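You operate a simulated robot arm through the tools that you are given. There is no shell and no other tool. Be economical: measure what you need, move in short steps, check, and stop when the job is done.

You run a simulated two-armed robot. Do the job below in one go: nothing can be reset, and whatever is moved stays where it is left.

JOB
Put the green band and the green cap on the green post.
Fine: post and cap are on the post bench, the band is in the red bin; shut the bin; leave the other caps.

Only the result counts: the job must be done as asked and must still hold three seconds after the hand-in. Knocking over, shifting, dropping, spilling or breaking anything else fails it. Lids that push on must go on centred and level and be pressed home; caps that screw on are set level and turned clockwise until they are tight.

ROBOT AND FRAMES
Two 7-joint arms with two-finger parallel grippers on one trunk, on a base that drives. Base frame: it is fixed to the floor where the robot stands at the start and does not move with it; the origin is under the middle of the robot, x ahead of it, y to its left, z up. Readings come in m, degrees, newtons and seconds.
The left shoulder is at the start at [0.07, 0.134, 1.226], the right one opposite. With the tool pointing down near the work surface each hand reaches from about 0.1 to 0.62 m from the robot's upright axis, wherever it stands, measured 20 degrees to its own side. Places, roughly: collar of the green post on the post bench [0.3, 1, 0.9]; red bin [0.8, 0.1, 1]; top of the green post on the post bench [0.3, 1, 1]. Payload 1.57 kg a hand.
The tool frame of a hand sits at the grasp point between the pads (the TCP): z along the fingers, y along the line on which they close. The tips reach 0.03 m beyond it. The gripper opens to 0.08 m. The fingers are 0.017 m wide and 0.012 m thick; the gripper's body (0.04 by 0.082 m) begins 0.08 m behind the TCP.
Orientation is that of the tool frame in the base frame, as a unit quaternion [w, x, y, z]. With the fingers straight down and closing along the base's y, the tool's x points along the base's -x, its y along +y and its z along -z.

CONTROLS
- The arms move only by the tool send_rows. It takes "left_plan", "right_plan" or both (then of equal length, played together; a hand with none holds still); each is a list of rows, each an object of numbers (a shift or turn left out is 0, a gripper value left out holds the last): "ax", "ay", "az": the turn, a rotation vector about the tool's x, y, z in units of 8 degrees (1.0 is 8 degrees); "dx", "dy", "dz": the shift along the tool's x, y, z in units of 30 mm (1.0 is 30 mm); "gripper": the closure, from 0 (fully open) to 1 (shut). In form: [{"ax": .., "ay": .., "az": .., "dx": .., "dy": .., "dz": .., "gripper": ..}, ...]. A call has 1 to 8 rows; each row shifts and turns the commanded pose from where the row before left it, along the tool's axes as they then stand. A call with a number of a shift or a turn outside -1 to 1 is refused whole. A row lasts 0.2 s, in which the tool goes at most 0.05 m and 8.6 degrees; a call with a longer step from one row to the next is refused whole, and so is a gripper value outside its range. Where a pose cannot be reached the arm comes as near as it can. A force on the tool above 90 N (or 10 N above the force at the start of the call, whichever is more), or a blocked arm, ends the call early, and 0.2 s more pass. The fingers move at their own pace (about 0.153 m/s each) and stop on an object; they squeeze with about 39 N. The grip force told is the motor's: it shows also when the fingers shut on nothing. Time passes only in rows, and 0.2 s behind the last, so rows that do not move let the fingers close. It gives the time, the measured TCP pose, the force on the tool (base axes), the opening and the grip force at its end, in the units of the frame above (readings bear some noise), with the torque about the TCP (base axes, N m) and any sound that the robot's microphone picked up.
- Cameras (640 x 400 px; columns grow to the right, rows downward): "scene" is now at [0.1308, 0.0325, 1.453]; the picture's right is [0.36, -0.93, 0.00], its down [-0.57, -0.22, -0.80] and it looks along [0.74, 0.29, -0.61] (base axes); focal length 214 px, centre (320, 200). "left" rides on the left gripper at [0.072, 0.007, -0.122] in its tool frame; the picture's right is [-0.09, 1.00, 0.00], its down [-0.84, -0.08, -0.54] and it looks along [-0.54, -0.05, 0.84] (tool axes); focal length 238 px, centre (320, 200). "right" rides on the right gripper at [0.072, -0.007, -0.122] in its tool frame; the picture's right is [0.09, 1.00, 0.00], its down [-0.84, 0.08, -0.54] and it looks along [-0.54, 0.05, 0.84] (tool axes); focal length 238 px, centre (320, 200). There is no depth. A picture from a camera that has moved, and an enlarged one, comes with that camera's place and axes in the base frame and with its lens.
- get_image(camera): a new picture of that camera. The clock stands still meanwhile.
- raise_lower(by): slides the trunk up (or, below 0, down) by that many m; the arms and the scene camera ride with it, the base frame stays. It gives what a move gives, with no picture.
- drive_base(legs): drives the robot by 1 to 6 legs, each [ahead, left, turn to the left] in m, m and degrees, along the robot's own axes; the way and the turn of a leg run together, so that a leg with both is an arc; at most 1.5 m and 180 degrees a leg. The arms and the cameras ride along, it lands a little off, and it stops where it bumps. It gives what a move gives.
- aim_head(pan, tilt): turns the head with the scene camera to pan (to the left, within 86 degrees either way) and tilt (down, from -29 to 69), counted from straight ahead of the robot. It gives what a move gives.
- inspect(camera, box): a new picture of the part [left, top, right, bottom] of that camera's present view, enlarged. The clock stands still meanwhile.
- sign_off(): hands the job in; it is judged then, once.

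Go step by step. Nothing tells you exact positions but the pictures and the camera data: compare them with the known pose of the tool, close in by small moves and look again before you grip or let go. The budget is 120 turns and 100 pictures, counting those below and the enlarged ones. Unless the task says otherwise, let go and move clear before handing in.

The tools are called after "Emit:" by a JSON object that holds its "api" and its "payload". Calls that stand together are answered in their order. send_rows: Moves the arms, as the interface text tells. Its arguments: {"type":"object","properties":{"left_plan":{"type":"array"},"right_plan":{"type":"array"}},"required":[]} The other tools are called the same way: raise_lower (by) slides the trunk up or down; drive_base (legs) drives the base; aim_head (pan, tilt) turns the head that bears the scene camera; get_image (camera) takes a picture; inspect (camera, box) takes an enlarged picture of a part of a camera's view; sign_off () hands the job in.

At the start:

```text
time_s: 0.0
left_tool_pos: [0.4084, 0.2982, 1.2447]
left_tcp_rot: [0.0, 0.0, 1.0, 0.0]
left_contact_force: [-0.2, 1.5, 0.2]
left_wrist_torque: [-0.04, 0.04, 0.03]
left_gripper_width: 0.08
left_grasp_force: 0.0
right_tool_pos: [0.3845, -0.0606, 1.1812]
right_tcp_rot: [0.0, 0.0, 1.0, 0.001]
right_contact_force: [0.2, 0.8, 0.3]
right_wrist_torque: [0.02, 0.0, 0.02]
right_gripper_width: 0.08
right_grasp_force: 0.2
trunk travel left (down, up): [-0.8, 0.14]
robot x, y, heading: [0.0003, -0.0015, 0.0]
head pan, tilt: [21.0, 37.3]
```

scene: 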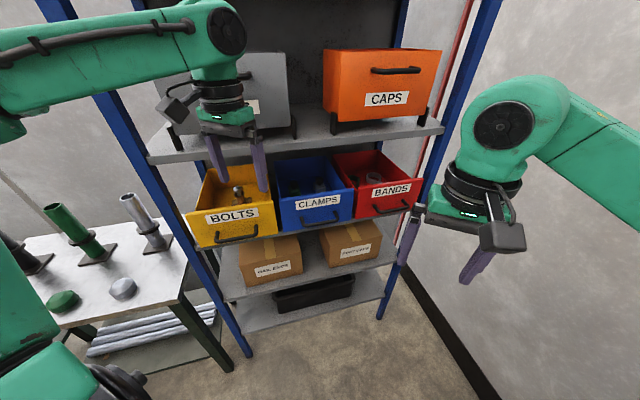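
right: 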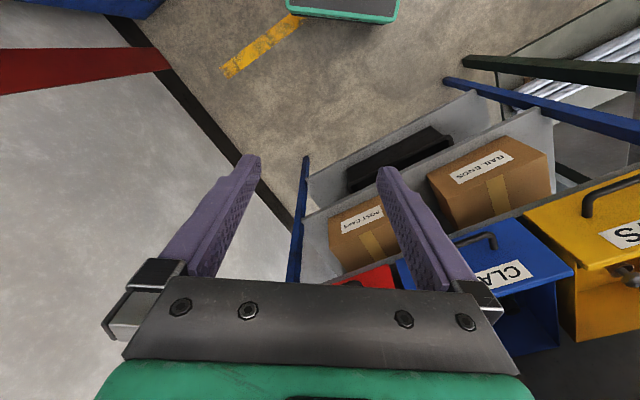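
left: 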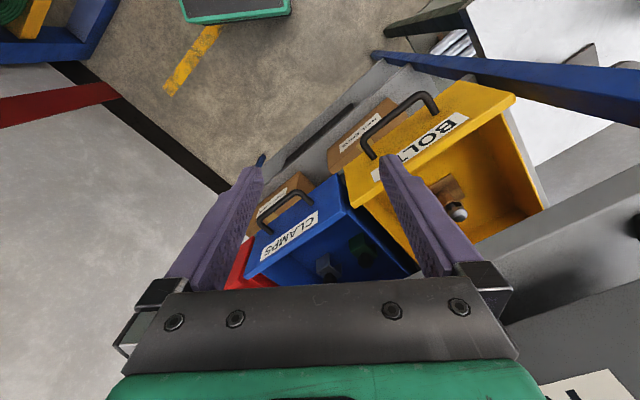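

I see the rack with the yellow, blue and red bins (BANDS is the red one, pulled out or tilted), and the post bench on the left with the green post and caps. I'll take closer looks at both.

Emit:
{"api": "inspect", "payload": {"camera": "scene", "box": [260, 130, 440, 240]}}

Emit:
{"api": "inspect", "payload": {"camera": "scene", "box": [0, 170, 220, 330]}}

```text
3.56 times, centred on (350, 185) of scene
camera zoom: at [0.1308, 0.0325, 1.453], right [0.36, -0.93, 0.0], down [-0.57, -0.22, -0.8], along [0.74, 0.29, -0.61], focal length 763 px, centre (213, 253)
```

zoom: 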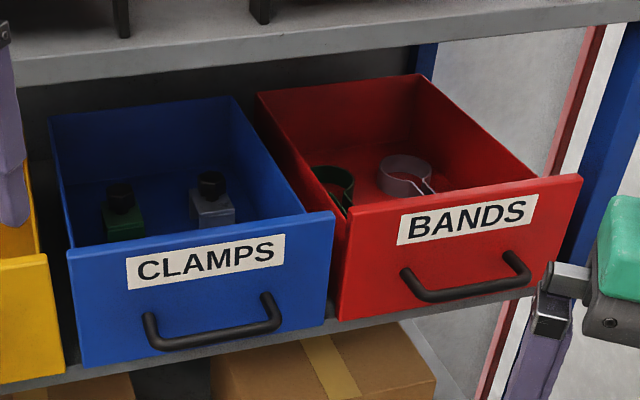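

```text
2.50 times, centred on (110, 250) of scene
camera zoom: at [0.1308, 0.0325, 1.453], right [0.36, -0.93, 0.0], down [-0.57, -0.22, -0.8], along [0.74, 0.29, -0.61], focal length 536 px, centre (845, 75)
```

zoom: 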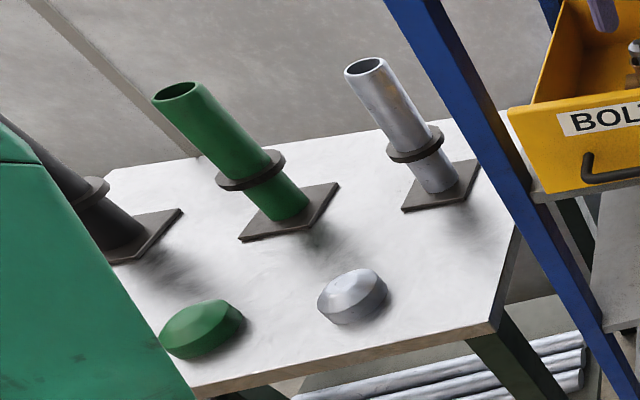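

The rack seems yawed about 37° to the robot, with the red bin's front running roughly from [0.66, 0.12] to [0.81, -0.06] at z of about 1.08. I'll draw the left hand in, back away slightly and turn to face the rack square on.

Emit:
{"api": "send_rows", "payload": {"left_plan": [{"dx": 1}, {"dx": 1}, {"dx": 1}, {"dx": 1}, {"dx": 1}]}}

Emit:
{"api": "drive_base", "payload": {"legs": [[-0.1, 0, 0], [0, 0, 37]]}}

Emit:
{"api": "aim_head", "payload": {"pan": -15, "tilt": 32}}

Emit:
{"api": "get_image", "payload": {"camera": "scene"}}

```text
time_s: 1.2
left_tool_pos: [0.2551, 0.2992, 1.2459]
left_tcp_rot: [0.0, 0.0, 1.0, 0.001]
left_contact_force: [-0.6, -0.6, -0.3]
left_wrist_torque: [0.01, -0.05, -0.02]
left_gripper_width: 0.0798
left_grasp_force: 0.0
right_tool_pos: [0.3829, -0.0604, 1.1817]
right_tcp_rot: [0.0, 0.0, 1.0, 0.001]
right_contact_force: [0.0, -0.4, 0.2]
right_wrist_torque: [0.02, 0.02, -0.02]
right_gripper_width: 0.0801
right_grasp_force: 0.1
trunk travel left (down, up): [-0.8, 0.14]
robot x, y, heading: [-0.0031, -0.0027, 0.2]
head pan, tilt: [21.0, 37.3]
```

```text
time_s: 4.1
left_tool_pos: [-0.0758, 0.3994, 1.2466]
left_tcp_rot: [0.0, -0.319, 0.948, 0.001]
left_contact_force: [-0.1, 0.1, 0.5]
left_wrist_torque: [-0.01, 0.0, 0.05]
left_gripper_width: 0.08
left_grasp_force: 0.1
right_tool_pos: [0.2438, 0.1897, 1.18]
right_tcp_rot: [0.0, -0.32, 0.947, 0.002]
right_contact_force: [0.3, 0.4, 0.2]
right_wrist_torque: [0.02, -0.01, 0.01]
right_gripper_width: 0.0799
right_grasp_force: 0.1
trunk travel left (down, up): [-0.8, 0.14]
robot x, y, heading: [-0.1006, 0.0069, 37.3]
head pan, tilt: [21.0, 37.3]
```

```text
time_s: 5.1
left_tool_pos: [-0.0775, 0.4001, 1.2466]
left_tcp_rot: [0.0, -0.319, 0.948, 0.0]
left_contact_force: [0.2, 0.5, 0.5]
left_wrist_torque: [0.03, 0.01, 0.01]
left_gripper_width: 0.08
left_grasp_force: 0.0
right_tool_pos: [0.2429, 0.1902, 1.1809]
right_tcp_rot: [0.0, -0.319, 0.948, 0.002]
right_contact_force: [0.7, -0.8, -0.4]
right_wrist_torque: [-0.02, -0.02, -0.02]
right_gripper_width: 0.0798
right_grasp_force: 0.1
trunk travel left (down, up): [-0.8, 0.14]
robot x, y, heading: [-0.097, 0.0054, 37.2]
head pan, tilt: [-15.0, 32.0]
```

```text
94 pictures are left
camera scene: at [0.0219, 0.0717, 1.4611], right [0.38, -0.93, 0.0], down [-0.49, -0.2, -0.85], along [0.79, 0.32, -0.53], focal length 214 px, centre (320, 200)
```

scene: 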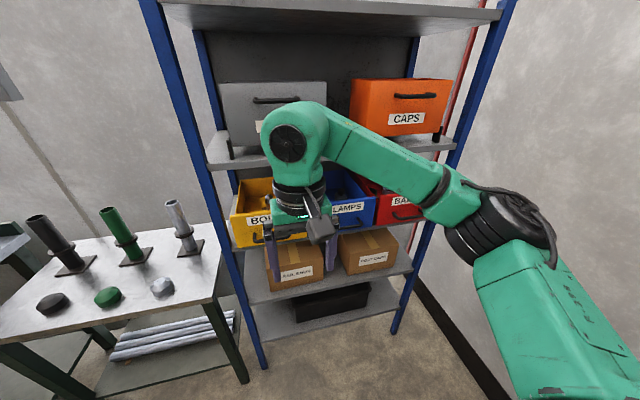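

The rack is now about square to the robot, but the right arm hides the red bin. I'll slide the robot 0.3 m right, shift the right hand aside, and look again.

Emit:
{"api": "send_rows", "payload": {"right_plan": [{"dy": -1}, {"dy": -1}, {"dy": -1}, {"dy": -1}, {"dy": -1}, {"dy": -1}]}}

Emit:
{"api": "drive_base", "payload": {"legs": [[0, -0.3, 0]]}}

Emit:
{"api": "aim_head", "payload": {"pan": -10, "tilt": 36}}

Emit:
{"api": "get_image", "payload": {"camera": "scene"}}

Emit:
{"api": "get_image", "payload": {"camera": "right"}}

```text
time_s: 6.5
left_tool_pos: [-0.0778, 0.3993, 1.2465]
left_tcp_rot: [0.001, -0.318, 0.948, 0.0]
left_contact_force: [0.1, 0.7, 0.3]
left_wrist_torque: [0.03, 0.01, -0.01]
left_gripper_width: 0.0799
left_grasp_force: 0.1
right_tool_pos: [0.3505, 0.0465, 1.1783]
right_tcp_rot: [0.0, -0.319, 0.948, 0.001]
right_contact_force: [-0.7, -0.7, -0.3]
right_wrist_torque: [0.01, 0.0, -0.01]
right_gripper_width: 0.0797
right_grasp_force: 0.0
trunk travel left (down, up): [-0.8, 0.14]
robot x, y, heading: [-0.1002, 0.0056, 37.2]
head pan, tilt: [-15.0, 32.0]
```

```text
time_s: 7.8
left_tool_pos: [0.0007, 0.389, 1.2472]
left_tcp_rot: [0.002, -0.267, 0.964, 0.001]
left_contact_force: [-0.1, -0.1, 0.1]
left_wrist_torque: [0.01, -0.03, -0.01]
left_gripper_width: 0.08
left_grasp_force: 0.1
right_tool_pos: [0.3873, -0.0073, 1.1836]
right_tcp_rot: [0.003, -0.268, 0.963, 0.001]
right_contact_force: [-0.3, -0.2, 0.8]
right_wrist_torque: [-0.01, -0.03, 0.01]
right_gripper_width: 0.0803
right_grasp_force: 0.0
trunk travel left (down, up): [-0.8, 0.14]
robot x, y, heading: [-0.0591, 0.002, 30.9]
head pan, tilt: [-15.0, 32.0]
stopped in leg 1: the robot was blocked; the commanded pose is now the measured one
```

```text
time_s: 8.5
left_tool_pos: [0.0051, 0.3912, 1.2469]
left_tcp_rot: [0.0, -0.267, 0.964, 0.0]
left_contact_force: [0.6, -0.1, 0.0]
left_wrist_torque: [0.03, 0.03, -0.02]
left_gripper_width: 0.0801
left_grasp_force: 0.1
right_tool_pos: [0.3924, -0.0052, 1.1806]
right_tcp_rot: [0.0, -0.268, 0.964, 0.001]
right_contact_force: [-0.3, -0.6, 0.0]
right_wrist_torque: [0.0, -0.01, 0.0]
right_gripper_width: 0.0798
right_grasp_force: 0.0
trunk travel left (down, up): [-0.8, 0.14]
robot x, y, heading: [-0.0625, 0.0069, 30.9]
head pan, tilt: [-10.0, 36.0]
```

```text
93 pictures are left
camera scene: at [0.0643, 0.0599, 1.455], right [0.36, -0.93, 0.0], down [-0.55, -0.21, -0.81], along [0.76, 0.29, -0.59], focal length 214 px, centre (320, 200)
```

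scene: 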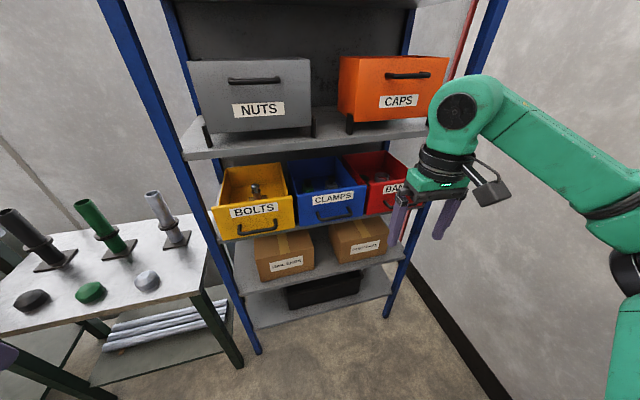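

```text
92 pictures are left
camera right: at [0.3334, -0.0498, 1.3023], right [-0.59, 0.81, 0.0], down [0.68, 0.5, 0.54], along [0.44, 0.32, -0.84], focal length 238 px, centre (320, 200)
```

right: 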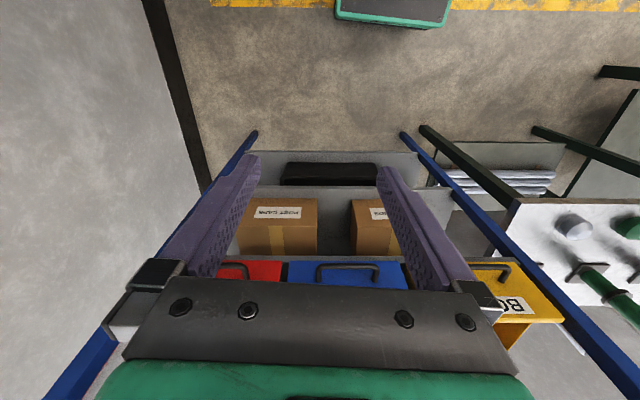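

Something blocked the sideways drive, so I'll look to the right to see what it was.

Emit:
{"api": "aim_head", "payload": {"pan": -75, "tilt": 40}}

Emit:
{"api": "get_image", "payload": {"camera": "scene"}}

```text
time_s: 9.8
left_tool_pos: [0.0064, 0.3902, 1.2463]
left_tcp_rot: [0.0, -0.267, 0.964, -0.001]
left_contact_force: [0.6, -0.5, -0.5]
left_wrist_torque: [-0.03, -0.02, -0.02]
left_gripper_width: 0.08
left_grasp_force: 0.1
right_tool_pos: [0.3933, -0.0062, 1.1799]
right_tcp_rot: [0.001, -0.266, 0.964, 0.001]
right_contact_force: [-0.6, 1.2, 0.8]
right_wrist_torque: [0.03, -0.01, 0.02]
right_gripper_width: 0.08
right_grasp_force: 0.0
trunk travel left (down, up): [-0.8, 0.14]
robot x, y, heading: [-0.0577, 0.0043, 31.1]
head pan, tilt: [-75.0, 40.0]
```

```text
91 pictures are left
camera scene: at [0.0444, -0.0302, 1.4489], right [-0.69, -0.72, 0.0], down [-0.46, 0.45, -0.77], along [0.55, -0.53, -0.64], focal length 214 px, centre (320, 200)
```

scene: 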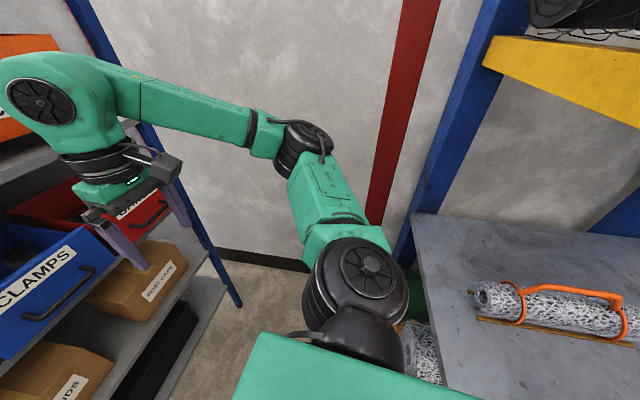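

The base bumped a workbench at the right rear, so the aisle is narrow (about 0.8 m). I'll draw the right hand in, go ahead a little while squaring up, then slide right.

Emit:
{"api": "send_rows", "payload": {"right_plan": [{"dx": 1, "dy": 0.5}, {"dx": 1, "dy": 0.5}, {"dx": 1, "dy": 0.5}]}}

Emit:
{"api": "drive_base", "payload": {"legs": [[0.14, 0.01, 5.5], [0, -0.23, 0]]}}

Emit:
{"api": "aim_head", "payload": {"pan": -12, "tilt": 42}}

Emit:
{"api": "get_image", "payload": {"camera": "scene"}}

Emit:
{"api": "get_image", "payload": {"camera": "right"}}

```text
time_s: 10.6
left_tool_pos: [0.005, 0.3908, 1.2463]
left_tcp_rot: [0.001, -0.267, 0.964, 0.0]
left_contact_force: [-0.5, -0.4, 0.2]
left_wrist_torque: [0.01, 0.0, -0.01]
left_gripper_width: 0.0801
left_grasp_force: 0.0
right_tool_pos: [0.2907, -0.015, 1.1816]
right_tcp_rot: [0.001, -0.266, 0.964, 0.001]
right_contact_force: [0.9, -0.5, -0.4]
right_wrist_torque: [-0.01, 0.02, 0.03]
right_gripper_width: 0.0801
right_grasp_force: 0.1
trunk travel left (down, up): [-0.8, 0.14]
robot x, y, heading: [-0.0588, 0.0032, 30.8]
head pan, tilt: [-75.0, 40.0]
```

```text
time_s: 13.2
left_tool_pos: [0.2077, 0.3062, 1.2463]
left_tcp_rot: [0.001, -0.312, 0.95, -0.001]
left_contact_force: [0.1, -0.1, 0.1]
left_wrist_torque: [-0.01, 0.0, 0.0]
left_gripper_width: 0.08
left_grasp_force: 0.1
right_tool_pos: [0.5299, -0.0702, 1.1807]
right_tcp_rot: [0.001, -0.311, 0.95, 0.0]
right_contact_force: [-0.1, -0.5, 0.2]
right_wrist_torque: [-0.02, -0.03, -0.03]
right_gripper_width: 0.0801
right_grasp_force: 0.1
trunk travel left (down, up): [-0.8, 0.14]
robot x, y, heading: [0.1825, -0.09, 36.4]
head pan, tilt: [-75.0, 40.0]
```

```text
time_s: 14.6
left_tool_pos: [0.21, 0.3028, 1.2467]
left_tcp_rot: [0.001, -0.313, 0.95, 0.0]
left_contact_force: [0.2, 0.4, 0.3]
left_wrist_torque: [-0.02, 0.03, -0.02]
left_gripper_width: 0.08
left_grasp_force: 0.0
right_tool_pos: [0.5326, -0.0733, 1.1809]
right_tcp_rot: [0.0, -0.312, 0.95, 0.002]
right_contact_force: [0.1, -0.9, -0.2]
right_wrist_torque: [-0.01, 0.06, 0.02]
right_gripper_width: 0.08
right_grasp_force: 0.0
trunk travel left (down, up): [-0.8, 0.14]
robot x, y, heading: [0.1828, -0.0915, 36.5]
head pan, tilt: [-12.0, 42.0]
```

```text
90 pictures are left
camera scene: at [0.298, -0.0247, 1.446], right [0.41, -0.91, 0.0], down [-0.61, -0.28, -0.74], along [0.68, 0.31, -0.67], focal length 214 px, centre (320, 200)
```

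scene: 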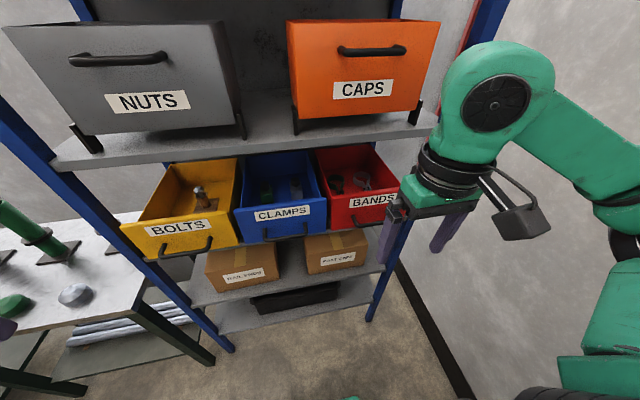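

```text
89 pictures are left
camera right: at [0.4782, -0.1222, 1.3023], right [-0.66, 0.75, 0.0], down [0.63, 0.56, 0.54], along [0.41, 0.36, -0.84], focal length 238 px, centre (320, 200)
```

right: 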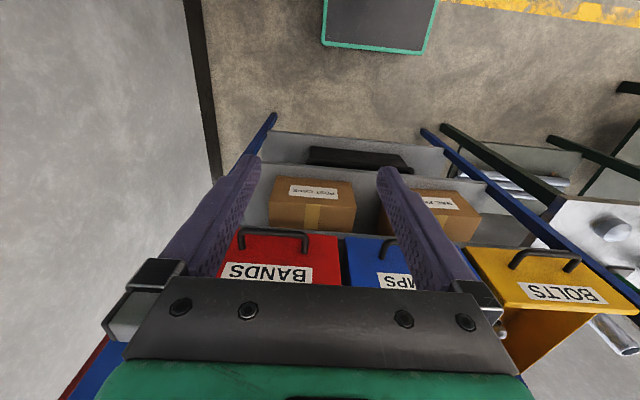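

Now closer: I'll enlarge both views to judge the red bin, its handle, how far it stands out of the rack, and where the band lies.

Emit:
{"api": "inspect", "payload": {"camera": "right", "box": [210, 200, 450, 350]}}

Emit:
{"api": "inspect", "payload": {"camera": "scene", "box": [230, 120, 422, 240]}}

```text
2.67 times, centred on (330, 275) of right
camera zoom: at [0.4782, -0.1222, 1.3023], right [-0.66, 0.75, 0.0], down [0.63, 0.56, 0.54], along [0.41, 0.36, -0.84], focal length 636 px, centre (293, 0)
```

zoom: 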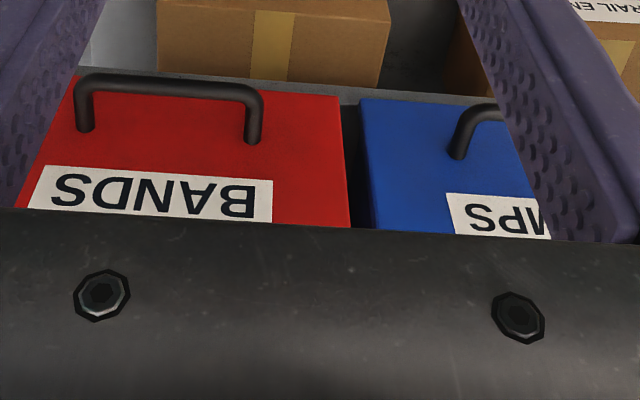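

```text
3.33 times, centred on (326, 180) of scene
camera zoom: at [0.298, -0.0247, 1.446], right [0.41, -0.91, 0.0], down [-0.61, -0.28, -0.74], along [0.68, 0.31, -0.67], focal length 715 px, centre (300, 267)
```

zoom: 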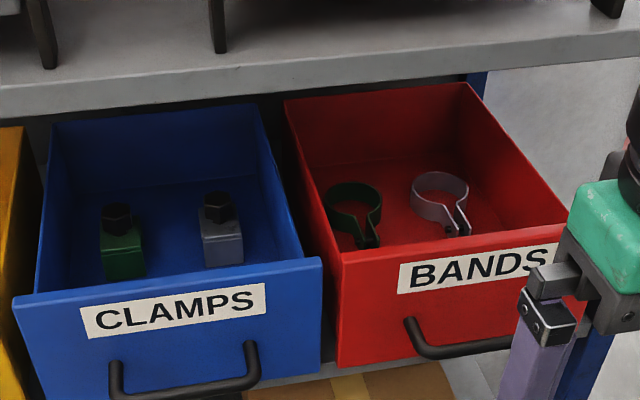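

The red bin is flush with its neighbours, so it is shut now, and the band lies well back under the shelf at about u=0.8. So I need to draw the bin out by its handle, near [0.76, 0.01, 0.96]. I'll turn the right hand so the fingers close fore-and-aft.

Emit:
{"api": "send_rows", "payload": {"right_plan": [{"az": 1}, {"az": 1}, {"az": 1}, {"az": 1}, {"az": 1}, {"az": 1}, {"az": 1}, {"az": 1}]}}

Emit:
{"api": "send_rows", "payload": {"right_plan": [{"az": 1}, {"az": 1}, {"az": 1}, {"az": 0.25}, {"ax": -1}, {"ax": -1}, {"ax": -1}, {"ax": -1}]}}

Emit:
{"api": "get_image", "payload": {"camera": "scene"}}

Emit:
{"api": "get_image", "payload": {"camera": "right"}}

```text
time_s: 16.4
left_tool_pos: [0.2098, 0.3049, 1.2457]
left_tcp_rot: [0.001, -0.313, 0.95, 0.001]
left_contact_force: [1.2, -0.3, 0.0]
left_wrist_torque: [0.0, 0.04, 0.0]
left_gripper_width: 0.0802
left_grasp_force: 0.0
right_tool_pos: [0.5335, -0.0732, 1.1809]
right_tcp_rot: [0.0, 0.24, 0.971, 0.001]
right_contact_force: [0.8, -1.2, -0.5]
right_wrist_torque: [0.0, 0.01, 0.03]
right_gripper_width: 0.08
right_grasp_force: 0.0
trunk travel left (down, up): [-0.8, 0.14]
robot x, y, heading: [0.1818, -0.0908, 36.4]
head pan, tilt: [-12.0, 42.0]
```

```text
time_s: 18.2
left_tool_pos: [0.2096, 0.302, 1.248]
left_tcp_rot: [0.001, -0.312, 0.95, 0.0]
left_contact_force: [0.1, 0.6, 0.1]
left_wrist_torque: [0.02, 0.02, -0.01]
left_gripper_width: 0.08
left_grasp_force: 0.1
right_tool_pos: [0.532, -0.074, 1.1817]
right_tcp_rot: [0.124, 0.434, 0.857, 0.249]
right_contact_force: [0.6, -0.2, 0.6]
right_wrist_torque: [0.02, 0.03, 0.01]
right_gripper_width: 0.0797
right_grasp_force: 0.0
trunk travel left (down, up): [-0.8, 0.14]
robot x, y, heading: [0.1816, -0.0848, 36.1]
head pan, tilt: [-12.0, 42.0]
```

```text
86 pictures are left
camera scene: at [0.2967, -0.0257, 1.4462], right [0.41, -0.91, 0.0], down [-0.61, -0.28, -0.74], along [0.68, 0.31, -0.67], focal length 214 px, centre (320, 200)
```

scene: 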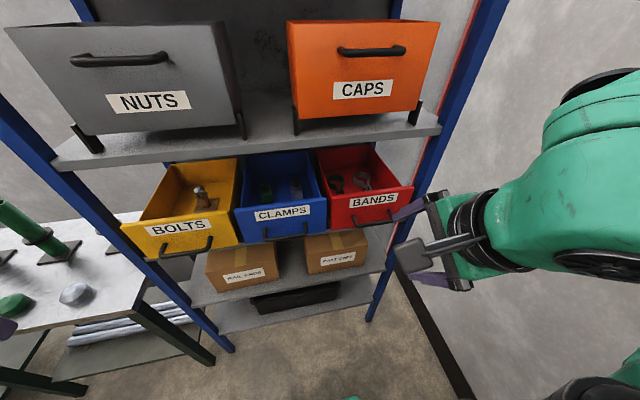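

```text
85 pictures are left
camera right: at [0.4317, -0.058, 1.281], right [0.62, 0.57, 0.53], down [0.32, -0.81, 0.5], along [0.71, -0.14, -0.69], focal length 238 px, centre (320, 200)
```

right: 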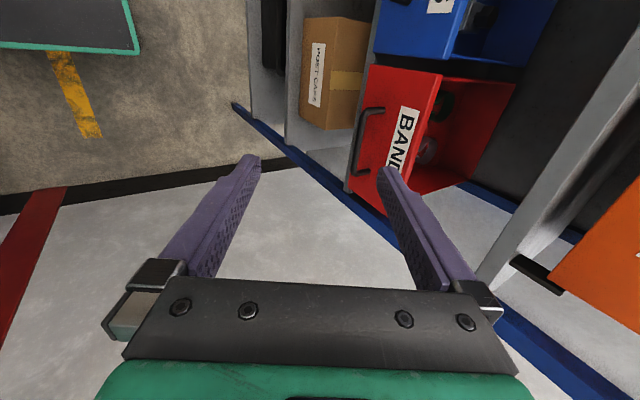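

The side view shows the handle well; I put it near [0.74, 0.01, 0.975]. I'll pitch to 45° and approach to about 8 cm short of it.

Emit:
{"api": "send_rows", "payload": {"right_plan": [{"ax": -0.8}, {"ax": -0.8}]}}

Emit:
{"api": "send_rows", "payload": {"right_plan": [{"dx": -0.28, "dz": 1}, {"dx": -0.28, "dz": 1}, {"dx": -0.28, "dz": 1}, {"dx": -0.28, "dz": 1}, {"dx": -0.28, "dz": 1}, {"dx": -0.28, "dz": 1}, {"dx": -0.28, "dz": 1}]}}

Emit:
{"api": "get_image", "payload": {"camera": "right"}}

Emit:
{"api": "get_image", "payload": {"camera": "scene"}}

```text
time_s: 18.8
left_tool_pos: [0.2101, 0.3021, 1.2479]
left_tcp_rot: [0.0, -0.313, 0.95, 0.001]
left_contact_force: [0.2, 0.7, 0.6]
left_wrist_torque: [-0.03, 0.02, -0.03]
left_gripper_width: 0.0799
left_grasp_force: 0.1
right_tool_pos: [0.5316, -0.0725, 1.182]
right_tcp_rot: [0.124, 0.434, 0.857, 0.247]
right_contact_force: [0.0, -0.1, -0.2]
right_wrist_torque: [-0.01, 0.02, 0.04]
right_gripper_width: 0.0802
right_grasp_force: 0.1
right hand out of reach, approached as far as the arm can: row 1, 2
trunk travel left (down, up): [-0.8, 0.14]
robot x, y, heading: [0.1849, -0.0887, 36.5]
head pan, tilt: [-12.0, 42.0]
```

```text
time_s: 20.4
left_tool_pos: [0.2106, 0.3049, 1.2475]
left_tcp_rot: [0.0, -0.312, 0.95, 0.001]
left_contact_force: [-0.2, 0.3, 0.1]
left_wrist_torque: [-0.01, 0.0, 0.02]
left_gripper_width: 0.0802
left_grasp_force: 0.1
right_tool_pos: [0.658, -0.0506, 1.0094]
right_tcp_rot: [0.124, 0.434, 0.858, 0.246]
right_contact_force: [-0.2, 0.2, 0.2]
right_wrist_torque: [0.0, 0.03, 0.0]
right_gripper_width: 0.08
right_grasp_force: 0.1
right hand out of reach, approached as far as the arm can: row 1
trunk travel left (down, up): [-0.8, 0.14]
robot x, y, heading: [0.178, -0.088, 36.5]
head pan, tilt: [-12.0, 42.0]
```

```text
84 pictures are left
camera right: at [0.5576, -0.0355, 1.1097], right [0.63, 0.57, 0.53], down [0.32, -0.81, 0.5], along [0.71, -0.14, -0.69], focal length 238 px, centre (320, 200)
```

right: 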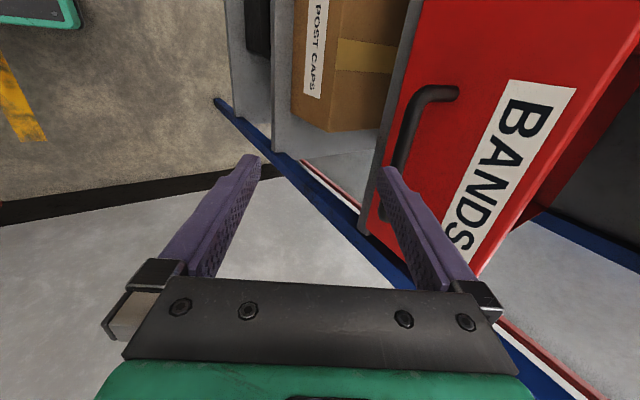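

```text
83 pictures are left
camera scene: at [0.299, -0.0244, 1.4459], right [0.41, -0.91, 0.0], down [-0.61, -0.28, -0.74], along [0.68, 0.31, -0.67], focal length 214 px, centre (320, 200)
```

scene: 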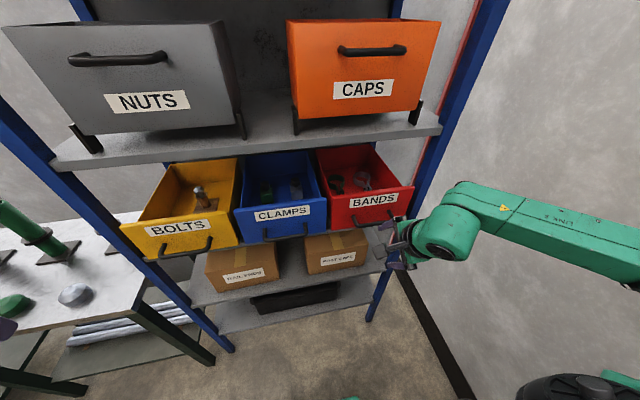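

The handle bar is now triangulated consistently at [0.728, 0.010, 0.988], about 45 mm out from the bin face. I'll half-close the gripper, line up above and in front, then slide along the fingers to straddle the bar.

Emit:
{"api": "send_rows", "payload": {"right_plan": [{"dy": 0.75, "dz": -0.25, "dx": 0.15, "gripper": 0.5}, {"dy": 0.75, "dz": -0.25}, {"dy": 0.73}, {}]}}

Emit:
{"api": "get_image", "payload": {"camera": "right"}}

```text
time_s: 21.4
left_tool_pos: [0.2102, 0.3035, 1.2464]
left_tcp_rot: [0.001, -0.312, 0.95, 0.001]
left_contact_force: [-0.5, -0.2, -0.3]
left_wrist_torque: [0.0, 0.0, 0.01]
left_gripper_width: 0.0802
left_grasp_force: 0.1
right_tool_pos: [0.6931, -0.0186, 1.0558]
right_tcp_rot: [0.123, 0.434, 0.858, 0.246]
right_contact_force: [0.7, -0.3, -0.1]
right_wrist_torque: [0.03, 0.01, -0.01]
right_gripper_width: 0.0399
right_grasp_force: 0.1
trunk travel left (down, up): [-0.8, 0.14]
robot x, y, heading: [0.1822, -0.0903, 36.1]
head pan, tilt: [-12.0, 42.0]
```

```text
82 pictures are left
camera right: at [0.5937, -0.0028, 1.1559], right [0.63, 0.57, 0.53], down [0.32, -0.81, 0.5], along [0.71, -0.14, -0.69], focal length 238 px, centre (320, 200)
```

right: 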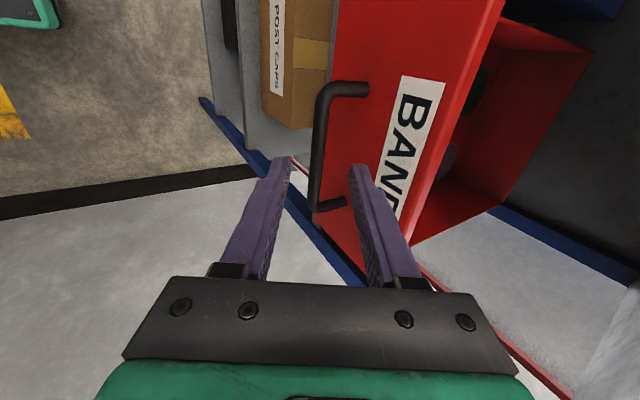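

The bar sits centred between the half-open fingers. I'll slide in along the fingers 70 mm and look.

Emit:
{"api": "send_rows", "payload": {"right_plan": [{"dz": 0.8}, {"dz": 0.8}, {"dz": 0.7}, {}]}}

Emit:
{"api": "get_image", "payload": {"camera": "right"}}

```text
time_s: 22.4
left_tool_pos: [0.2078, 0.3016, 1.2474]
left_tcp_rot: [0.001, -0.312, 0.95, 0.0]
left_contact_force: [-0.2, -0.1, 0.5]
left_wrist_torque: [0.03, 0.02, 0.01]
left_gripper_width: 0.08
left_grasp_force: 0.0
right_tool_pos: [0.7211, 0.0012, 0.9998]
right_tcp_rot: [0.125, 0.434, 0.857, 0.247]
right_contact_force: [-4.8, -3.8, 5.5]
right_wrist_torque: [0.02, -0.13, -0.05]
right_gripper_width: 0.0383
right_grasp_force: 0.0
trunk travel left (down, up): [-0.8, 0.14]
robot x, y, heading: [0.1823, -0.0924, 36.5]
head pan, tilt: [-12.0, 42.0]
```

```text
81 pictures are left
camera right: at [0.622, 0.0166, 1.099], right [0.62, 0.57, 0.53], down [0.32, -0.81, 0.5], along [0.71, -0.14, -0.69], focal length 238 px, centre (320, 200)
```

right: 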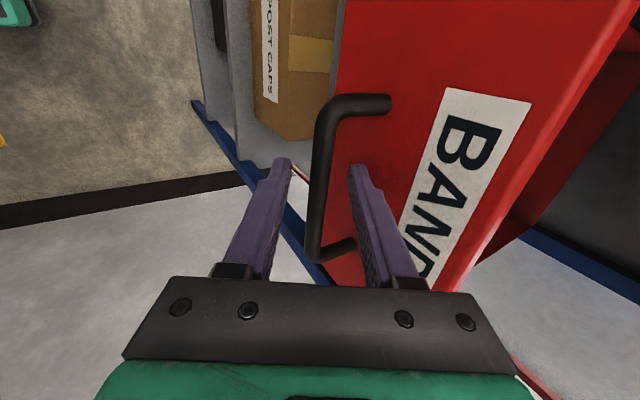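

The bar is between the pads and a fingertip just touches the face. I'll close on it.

Emit:
{"api": "send_rows", "payload": {"right_plan": [{"dz": -0.1, "gripper": 1}, {}, {}]}}

Emit:
{"api": "get_image", "payload": {"camera": "right"}}

```text
time_s: 23.2
left_tool_pos: [0.2111, 0.3045, 1.2472]
left_tcp_rot: [0.0, -0.313, 0.95, 0.0]
left_contact_force: [0.1, 0.0, -0.1]
left_wrist_torque: [-0.01, 0.0, -0.01]
left_gripper_width: 0.0799
left_grasp_force: 0.0
right_tool_pos: [0.7236, 0.002, 0.9982]
right_tcp_rot: [0.122, 0.434, 0.859, 0.243]
right_contact_force: [-5.0, 1.7, -14.2]
right_wrist_torque: [0.2, 0.19, -0.44]
right_gripper_width: 0.0119
right_grasp_force: 28.5
trunk travel left (down, up): [-0.8, 0.14]
robot x, y, heading: [0.1792, -0.0884, 36.2]
head pan, tilt: [-12.0, 42.0]
```

```text
80 pictures are left
camera right: at [0.6234, 0.017, 1.0991], right [0.63, 0.58, 0.52], down [0.32, -0.8, 0.5], along [0.71, -0.15, -0.69], focal length 238 px, centre (320, 200)
```

right: 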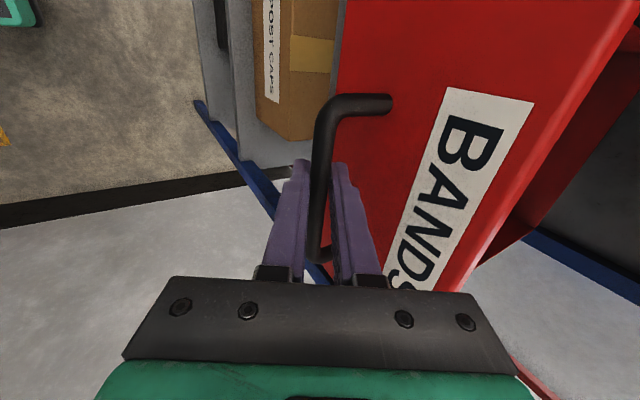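

The bar is gripped (12 mm). I'll pull straight out 9 cm and check the forces and the view.

Emit:
{"api": "send_rows", "payload": {"right_plan": [{"dy": -0.42, "dz": -0.27}, {"dy": -0.42, "dz": -0.27}, {"dy": -0.42, "dz": -0.27}, {"dy": -0.42, "dz": -0.27}, {"dy": -0.42, "dz": -0.27}, {"dy": -0.42, "dz": -0.27}]}}

Emit:
{"api": "get_image", "payload": {"camera": "scene"}}

```text
time_s: 24.6
left_tool_pos: [0.2104, 0.3059, 1.2457]
left_tcp_rot: [0.0, -0.313, 0.95, -0.001]
left_contact_force: [0.8, -0.6, 0.8]
left_wrist_torque: [0.01, 0.01, 0.02]
left_gripper_width: 0.0802
left_grasp_force: 0.2
right_tool_pos: [0.6507, -0.0493, 0.998]
right_tcp_rot: [0.123, 0.434, 0.858, 0.244]
right_contact_force: [-7.9, 7.5, -16.0]
right_wrist_torque: [0.53, 0.37, -0.18]
right_gripper_width: 0.0118
right_grasp_force: 29.4
trunk travel left (down, up): [-0.8, 0.14]
robot x, y, heading: [0.1823, -0.088, 36.4]
head pan, tilt: [-12.0, 42.0]
```

```text
79 pictures are left
camera scene: at [0.2983, -0.0214, 1.4456], right [0.41, -0.91, 0.0], down [-0.61, -0.28, -0.74], along [0.68, 0.3, -0.67], focal length 214 px, centre (320, 200)
```

scene: 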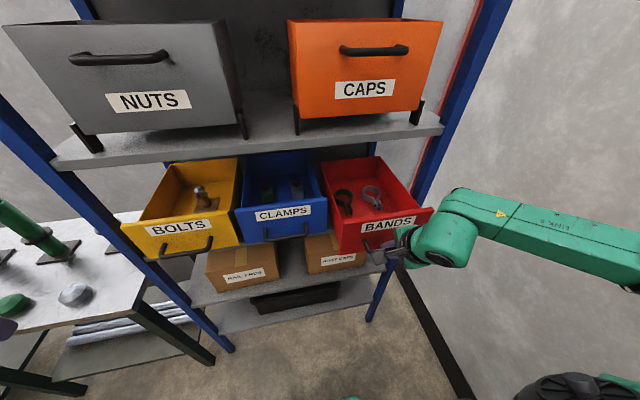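

The bin slides out straight and level, about 9 cm so far. I'll pull another 7 cm.

Emit:
{"api": "send_rows", "payload": {"right_plan": [{"dy": -0.42, "dz": -0.27}, {"dy": -0.42, "dz": -0.27}, {"dy": -0.42, "dz": -0.27}, {"dy": -0.42, "dz": -0.27}, {"dy": -0.42, "dz": -0.27}]}}

Emit:
{"api": "inspect", "payload": {"camera": "scene", "box": [240, 130, 448, 260]}}

Emit:
{"api": "get_image", "payload": {"camera": "right"}}

```text
time_s: 25.8
left_tool_pos: [0.2115, 0.3063, 1.2463]
left_tcp_rot: [-0.001, -0.313, 0.95, -0.001]
left_contact_force: [0.3, 0.2, 0.8]
left_wrist_torque: [-0.02, 0.03, 0.02]
left_gripper_width: 0.0798
left_grasp_force: 0.1
right_tool_pos: [0.6102, -0.0805, 1.0]
right_tcp_rot: [0.123, 0.434, 0.858, 0.245]
right_contact_force: [-9.2, 10.1, -26.4]
right_wrist_torque: [0.48, 0.43, -0.22]
right_gripper_width: 0.012
right_grasp_force: 29.3
right hand out of reach, approached as far as the arm can: row 4, 5
trunk travel left (down, up): [-0.8, 0.14]
robot x, y, heading: [0.1794, -0.0915, 36.3]
head pan, tilt: [-12.0, 42.0]
```

```text
3.08 times, centred on (344, 195) of scene
camera zoom: at [0.2989, -0.0213, 1.4457], right [0.41, -0.91, 0.0], down [-0.61, -0.28, -0.74], along [0.68, 0.3, -0.67], focal length 660 px, centre (246, 215)
```

zoom: 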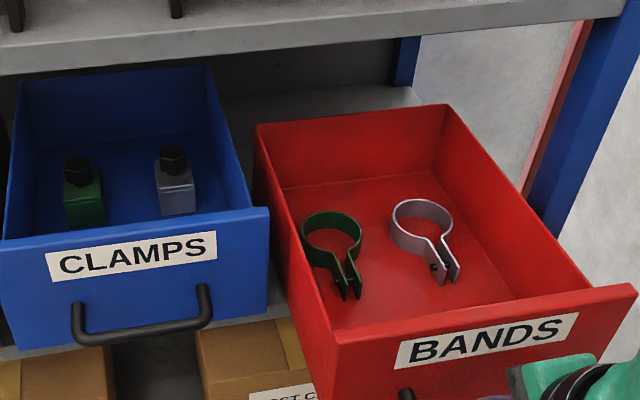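

```text
77 pictures are left
camera right: at [0.5102, -0.0658, 1.101], right [0.63, 0.57, 0.53], down [0.32, -0.81, 0.5], along [0.71, -0.15, -0.69], focal length 238 px, centre (320, 200)
```

right: 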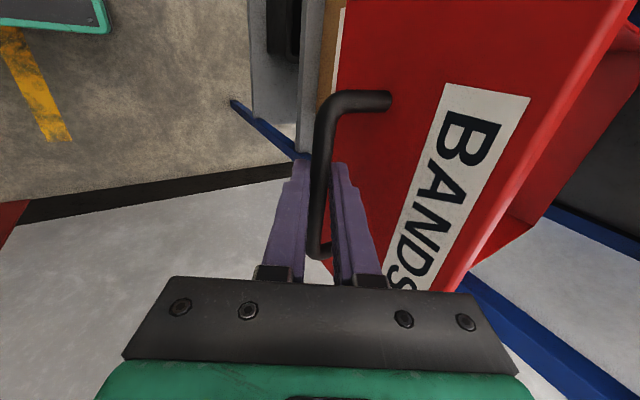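

The bin is out about 14 cm; the band's ears are now just at the shelf edge. The tool feels some downward load, so before trusting the bin I'll loosen the grip slightly with the fingers still round the bar to see whether the bin stays level.

Emit:
{"api": "send_rows", "payload": {"right_plan": [{"gripper": 0.75}, {}, {}]}}

Emit:
{"api": "inspect", "payload": {"camera": "scene", "box": [240, 130, 448, 260]}}

Emit:
{"api": "get_image", "payload": {"camera": "right"}}

```text
time_s: 26.6
left_tool_pos: [0.2102, 0.3038, 1.2465]
left_tcp_rot: [0.001, -0.313, 0.95, 0.0]
left_contact_force: [0.1, 0.1, 0.2]
left_wrist_torque: [0.05, 0.0, 0.01]
left_gripper_width: 0.0802
left_grasp_force: 0.2
right_tool_pos: [0.6092, -0.0839, 1.0011]
right_tcp_rot: [0.125, 0.435, 0.857, 0.247]
right_contact_force: [-0.5, -0.4, 0.4]
right_wrist_torque: [0.01, 0.02, 0.03]
right_gripper_width: 0.0202
right_grasp_force: 0.0
trunk travel left (down, up): [-0.8, 0.14]
robot x, y, heading: [0.1812, -0.0929, 36.2]
head pan, tilt: [-12.0, 42.0]
```

```text
3.08 times, centred on (344, 195) of scene
camera zoom: at [0.2976, -0.0248, 1.4461], right [0.41, -0.91, 0.0], down [-0.61, -0.28, -0.74], along [0.68, 0.31, -0.67], focal length 660 px, centre (246, 215)
```

zoom: 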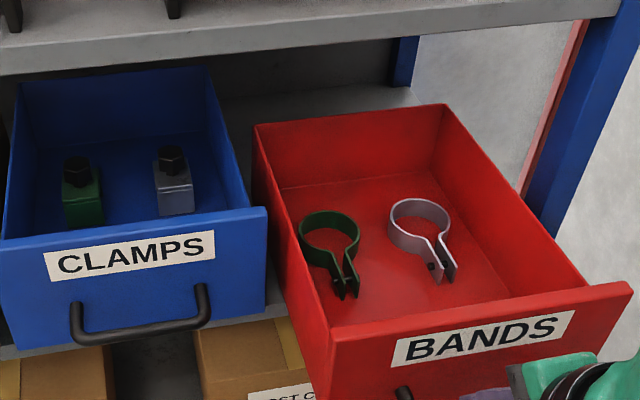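

```text
75 pictures are left
camera right: at [0.5102, -0.0684, 1.1017], right [0.63, 0.57, 0.53], down [0.32, -0.81, 0.5], along [0.71, -0.14, -0.69], focal length 238 px, centre (320, 200)
```

right: 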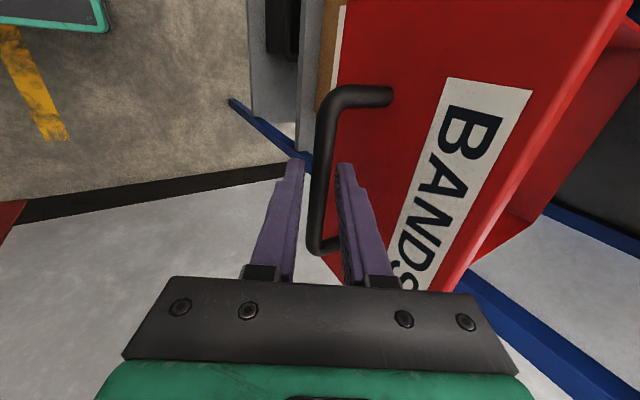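

The bin stays level and free, so it is well supported. I'll let go, back away along the fingers, and turn the hand so the fingers close sideways for the band.

Emit:
{"api": "send_rows", "payload": {"right_plan": [{"gripper": 0.5}, {"dz": -0.8}, {"dz": -0.9}, {"dz": -1}, {"dz": -1}, {"dz": -1}, {"dz": -1}]}}

Emit:
{"api": "send_rows", "payload": {"right_plan": [{"ax": 1}, {"ax": 1}, {"ax": 1}, {"ax": 1}, {"az": -1}, {"az": -1}, {"az": -1}, {"az": -1}]}}

Emit:
{"api": "send_rows", "payload": {"right_plan": [{"az": -1}, {"az": -1}, {"az": -1}, {"az": -1}, {"az": -1}, {"az": -1}, {"az": -1}, {"az": -0.25}]}}

Emit:
{"api": "get_image", "payload": {"camera": "right"}}

```text
time_s: 28.2
left_tool_pos: [0.2109, 0.3045, 1.2469]
left_tcp_rot: [0.0, -0.312, 0.95, 0.0]
left_contact_force: [0.8, -0.1, 0.1]
left_wrist_torque: [-0.03, -0.04, 0.01]
left_gripper_width: 0.08
left_grasp_force: 0.0
right_tool_pos: [0.5944, -0.1159, 1.1234]
right_tcp_rot: [0.12, 0.434, 0.861, 0.236]
right_contact_force: [0.5, 0.3, 3.9]
right_wrist_torque: [-0.11, 0.17, -0.01]
right_gripper_width: 0.04
right_grasp_force: 0.1
right hand out of reach, approached as far as the arm can: row 2, 3, 4, 5, 6, 7
trunk travel left (down, up): [-0.8, 0.14]
robot x, y, heading: [0.1802, -0.0891, 36.5]
head pan, tilt: [-12.0, 42.0]
```

```text
time_s: 30.0
left_tool_pos: [0.2106, 0.3035, 1.2473]
left_tcp_rot: [0.001, -0.313, 0.95, 0.0]
left_contact_force: [-0.9, 0.9, -0.9]
left_wrist_torque: [0.01, 0.02, 0.0]
left_gripper_width: 0.0801
left_grasp_force: 0.0
right_tool_pos: [0.5983, -0.1137, 1.1316]
right_tcp_rot: [-0.002, 0.188, 0.982, 0.001]
right_contact_force: [-0.1, 0.4, -0.4]
right_wrist_torque: [0.01, 0.0, -0.02]
right_gripper_width: 0.04
right_grasp_force: 0.1
trunk travel left (down, up): [-0.8, 0.14]
robot x, y, heading: [0.1836, -0.0901, 36.2]
head pan, tilt: [-12.0, 42.0]
```

```text
time_s: 31.8
left_tool_pos: [0.2099, 0.3042, 1.2472]
left_tcp_rot: [0.001, -0.312, 0.95, 0.0]
left_contact_force: [-1.0, -0.6, 0.2]
left_wrist_torque: [-0.03, -0.01, 0.0]
left_gripper_width: 0.08
left_grasp_force: 0.1
right_tool_pos: [0.5956, -0.113, 1.1317]
right_tcp_rot: [-0.001, -0.312, 0.95, 0.001]
right_contact_force: [0.4, 0.5, -0.4]
right_wrist_torque: [0.03, 0.01, 0.02]
right_gripper_width: 0.0399
right_grasp_force: 0.3
trunk travel left (down, up): [-0.8, 0.14]
robot x, y, heading: [0.1824, -0.089, 36.3]
head pan, tilt: [-12.0, 42.0]
```

```text
74 pictures are left
camera right: at [0.5419, -0.1623, 1.2523], right [-0.67, 0.75, 0.0], down [0.63, 0.56, 0.54], along [0.4, 0.36, -0.84], focal length 238 px, centre (320, 200)
```

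right: 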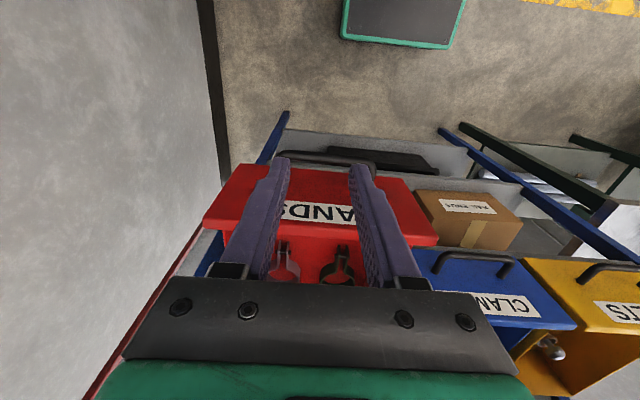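

The band's ears point toward the front, with tips near u=0.61 and v=-0.39. I'll tilt the hand 18° forward and carry it over the bin's lip to hover over the ears.

Emit:
{"api": "send_rows", "payload": {"right_plan": [{"ay": -0.75}, {"ay": -0.75}, {"ay": -0.75}, {"dx": -0.9, "dz": 0.24, "dy": 0.38}, {"dx": -0.9, "dz": 0.24, "dy": 0.38}, {"dx": -0.9, "dz": 0.24, "dy": 0.38}, {"dx": -0.9, "dz": 0.24, "dy": 0.38}, {"dx": -0.9, "dz": 0.24, "dy": 0.38}]}}

Emit:
{"api": "get_image", "payload": {"camera": "right"}}

Emit:
{"api": "get_image", "payload": {"camera": "scene"}}

```text
time_s: 33.6
left_tool_pos: [0.2107, 0.3058, 1.2467]
left_tcp_rot: [0.0, -0.312, 0.95, -0.001]
left_contact_force: [0.2, 0.5, -0.1]
left_wrist_torque: [-0.01, 0.0, -0.01]
left_gripper_width: 0.08
left_grasp_force: 0.1
right_tool_pos: [0.6746, 0.018, 1.1388]
right_tcp_rot: [0.148, -0.307, 0.939, 0.048]
right_contact_force: [0.1, 0.0, 0.1]
right_wrist_torque: [0.01, -0.02, 0.01]
right_gripper_width: 0.04
right_grasp_force: 0.0
trunk travel left (down, up): [-0.8, 0.14]
robot x, y, heading: [0.1786, -0.0859, 36.5]
head pan, tilt: [-12.0, 42.0]
```

```text
73 pictures are left
camera right: at [0.5924, -0.0502, 1.2321], right [-0.66, 0.75, -0.03], down [0.46, 0.43, 0.77], along [0.59, 0.5, -0.63], focal length 238 px, centre (320, 200)
```

right: 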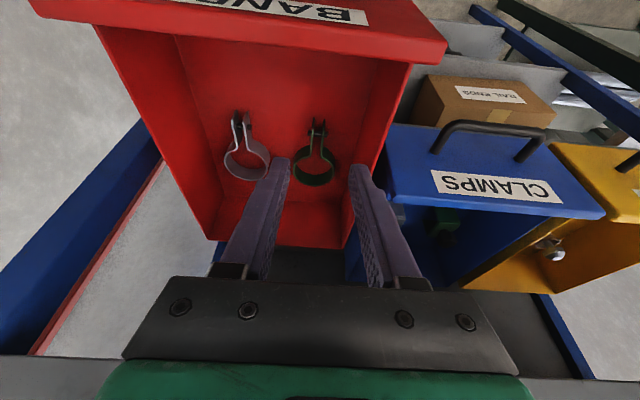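

```text
72 pictures are left
camera scene: at [0.2993, -0.0225, 1.4457], right [0.41, -0.91, 0.0], down [-0.61, -0.28, -0.74], along [0.68, 0.31, -0.67], focal length 214 px, centre (320, 200)
```

scene: 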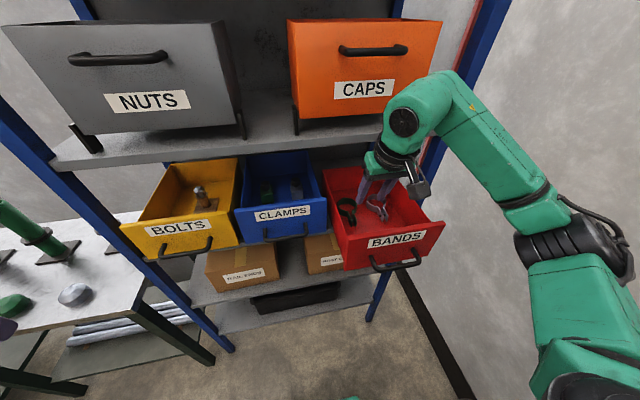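

The hand is well centred over the ears (u=0.627, v=-0.389) and clear of the shelf. I'll go down to TCP z of about 1.0 and look.

Emit:
{"api": "send_rows", "payload": {"right_plan": [{"dx": -0.19, "dz": 1}, {"dx": -0.19, "dz": 1}, {"dx": -0.19, "dz": 1}, {"dx": -0.19, "dz": 1}, {"dx": -0.19, "dz": 1}]}}

Emit:
{"api": "get_image", "payload": {"camera": "right"}}

Emit:
{"api": "inspect", "payload": {"camera": "scene", "box": [300, 80, 460, 280]}}

```text
time_s: 34.8
left_tool_pos: [0.2119, 0.305, 1.2461]
left_tcp_rot: [0.0, -0.313, 0.95, 0.0]
left_contact_force: [0.6, 0.8, -0.3]
left_wrist_torque: [-0.03, 0.01, 0.02]
left_gripper_width: 0.08
left_grasp_force: 0.0
right_tool_pos: [0.735, 0.0592, 1.0049]
right_tcp_rot: [0.148, -0.308, 0.938, 0.05]
right_contact_force: [-0.5, -0.8, 0.3]
right_wrist_torque: [-0.02, 0.02, 0.04]
right_gripper_width: 0.04
right_grasp_force: 0.0
trunk travel left (down, up): [-0.8, 0.14]
robot x, y, heading: [0.1846, -0.0899, 36.1]
head pan, tilt: [-12.0, 42.0]
```

```text
71 pictures are left
camera right: at [0.6526, -0.0105, 1.0993], right [-0.66, 0.75, -0.03], down [0.46, 0.43, 0.77], along [0.59, 0.5, -0.63], focal length 238 px, centre (320, 200)
```

right: 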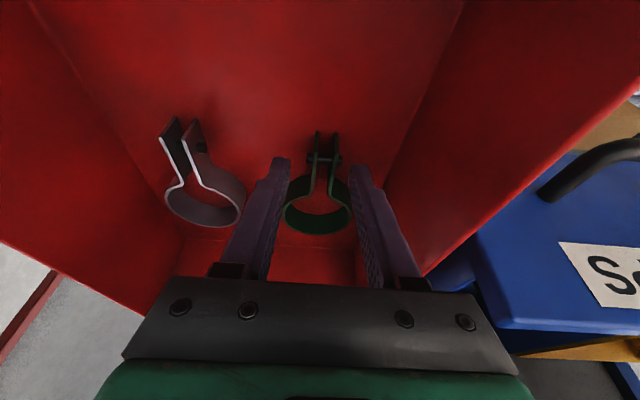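

```text
2.00 times, centred on (380, 180) of scene
camera zoom: at [0.299, -0.0236, 1.4459], right [0.41, -0.91, 0.0], down [-0.61, -0.28, -0.74], along [0.68, 0.31, -0.67], focal length 429 px, centre (200, 240)
```

zoom: 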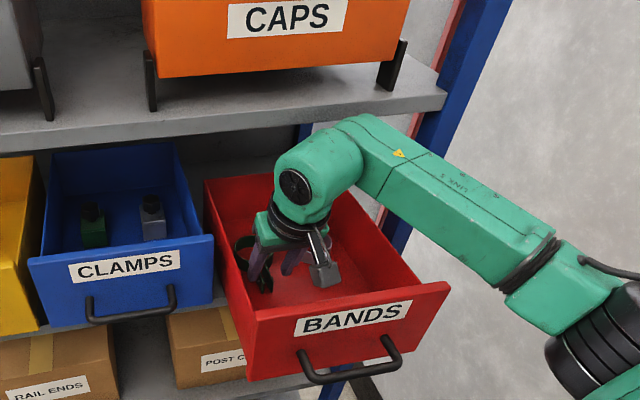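

The ears stand between the fingers, with a small cross bolt near their outer end; I'll grip between the bolt and the ring. I'll lower another 25 mm and shift forward slightly.

Emit:
{"api": "send_rows", "payload": {"right_plan": [{"dx": -0.1, "dz": 0.47, "dy": 0.08}, {"dx": -0.1, "dz": 0.47}, {}]}}

Emit:
{"api": "inspect", "payload": {"camera": "right", "box": [220, 90, 440, 260]}}

```text
time_s: 35.6
left_tool_pos: [0.2083, 0.3041, 1.2468]
left_tcp_rot: [0.001, -0.313, 0.95, 0.0]
left_contact_force: [0.1, -0.5, 0.5]
left_wrist_torque: [0.01, -0.01, -0.01]
left_gripper_width: 0.0798
left_grasp_force: 0.1
right_tool_pos: [0.7421, 0.0679, 0.9821]
right_tcp_rot: [0.15, -0.308, 0.938, 0.05]
right_contact_force: [2.1, 0.6, 8.6]
right_wrist_torque: [-0.1, -0.2, 0.12]
right_gripper_width: 0.0409
right_grasp_force: 0.0
trunk travel left (down, up): [-0.8, 0.14]
robot x, y, heading: [0.1811, -0.0914, 36.5]
head pan, tilt: [-12.0, 42.0]
```

```text
2.35 times, centred on (330, 175) of right
camera zoom: at [0.6614, -0.0008, 1.0755], right [-0.66, 0.75, -0.03], down [0.46, 0.43, 0.78], along [0.59, 0.5, -0.63], focal length 561 px, centre (296, 259)
```

zoom: 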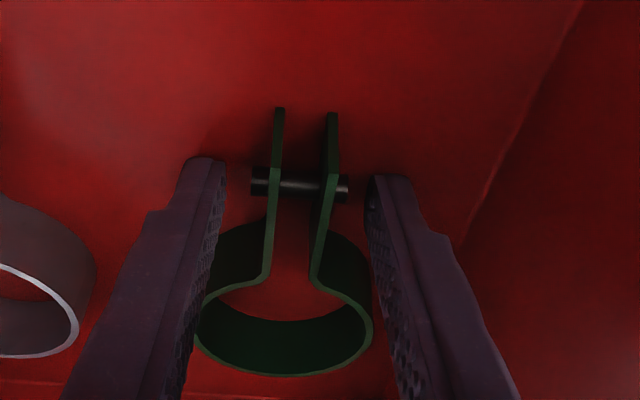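

The tips just touch the bin floor (z of about 0.953). I'll move 1 cm forward so the pads miss the bolt, lift a hair, and close on the ears.

Emit:
{"api": "send_rows", "payload": {"right_plan": [{"dx": -0.18, "dz": -0.06}, {"dx": -0.18, "dz": -0.06}, {}]}}

Emit:
{"api": "send_rows", "payload": {"right_plan": [{"gripper": 0.7}, {"gripper": 0.85}, {"gripper": 1}, {}, {}]}}

Emit:
{"api": "inspect", "payload": {"camera": "right", "box": [220, 90, 440, 260]}}

```text
time_s: 36.4
left_tool_pos: [0.2099, 0.3028, 1.2468]
left_tcp_rot: [0.001, -0.312, 0.95, 0.0]
left_contact_force: [0.1, 0.0, 0.5]
left_wrist_torque: [0.01, 0.01, 0.0]
left_gripper_width: 0.08
left_grasp_force: 0.0
right_tool_pos: [0.7505, 0.0733, 0.9875]
right_tcp_rot: [0.149, -0.307, 0.939, 0.049]
right_contact_force: [0.0, -0.1, -0.6]
right_wrist_torque: [0.01, -0.03, 0.03]
right_gripper_width: 0.0399
right_grasp_force: 0.1
trunk travel left (down, up): [-0.8, 0.14]
robot x, y, heading: [0.1827, -0.0888, 36.4]
head pan, tilt: [-12.0, 42.0]
```

```text
time_s: 37.6
left_tool_pos: [0.2107, 0.3029, 1.2459]
left_tcp_rot: [0.0, -0.311, 0.95, 0.0]
left_contact_force: [0.3, 0.2, 0.3]
left_wrist_torque: [-0.03, 0.03, -0.02]
left_gripper_width: 0.0802
left_grasp_force: 0.0
right_tool_pos: [0.7513, 0.0733, 0.9873]
right_tcp_rot: [0.148, -0.309, 0.938, 0.05]
right_contact_force: [-0.1, 0.8, 0.4]
right_wrist_torque: [-0.02, 0.03, 0.03]
right_gripper_width: 0.0164
right_grasp_force: 31.4
trunk travel left (down, up): [-0.8, 0.14]
robot x, y, heading: [0.1824, -0.0893, 35.9]
head pan, tilt: [-12.0, 42.0]
```

```text
2.35 times, centred on (330, 175) of right
camera zoom: at [0.669, 0.0049, 1.0809], right [-0.66, 0.75, -0.03], down [0.46, 0.43, 0.77], along [0.59, 0.5, -0.63], focal length 561 px, centre (296, 259)
```

zoom: 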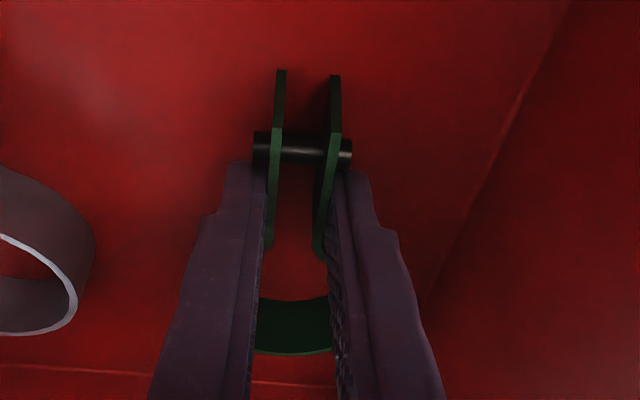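

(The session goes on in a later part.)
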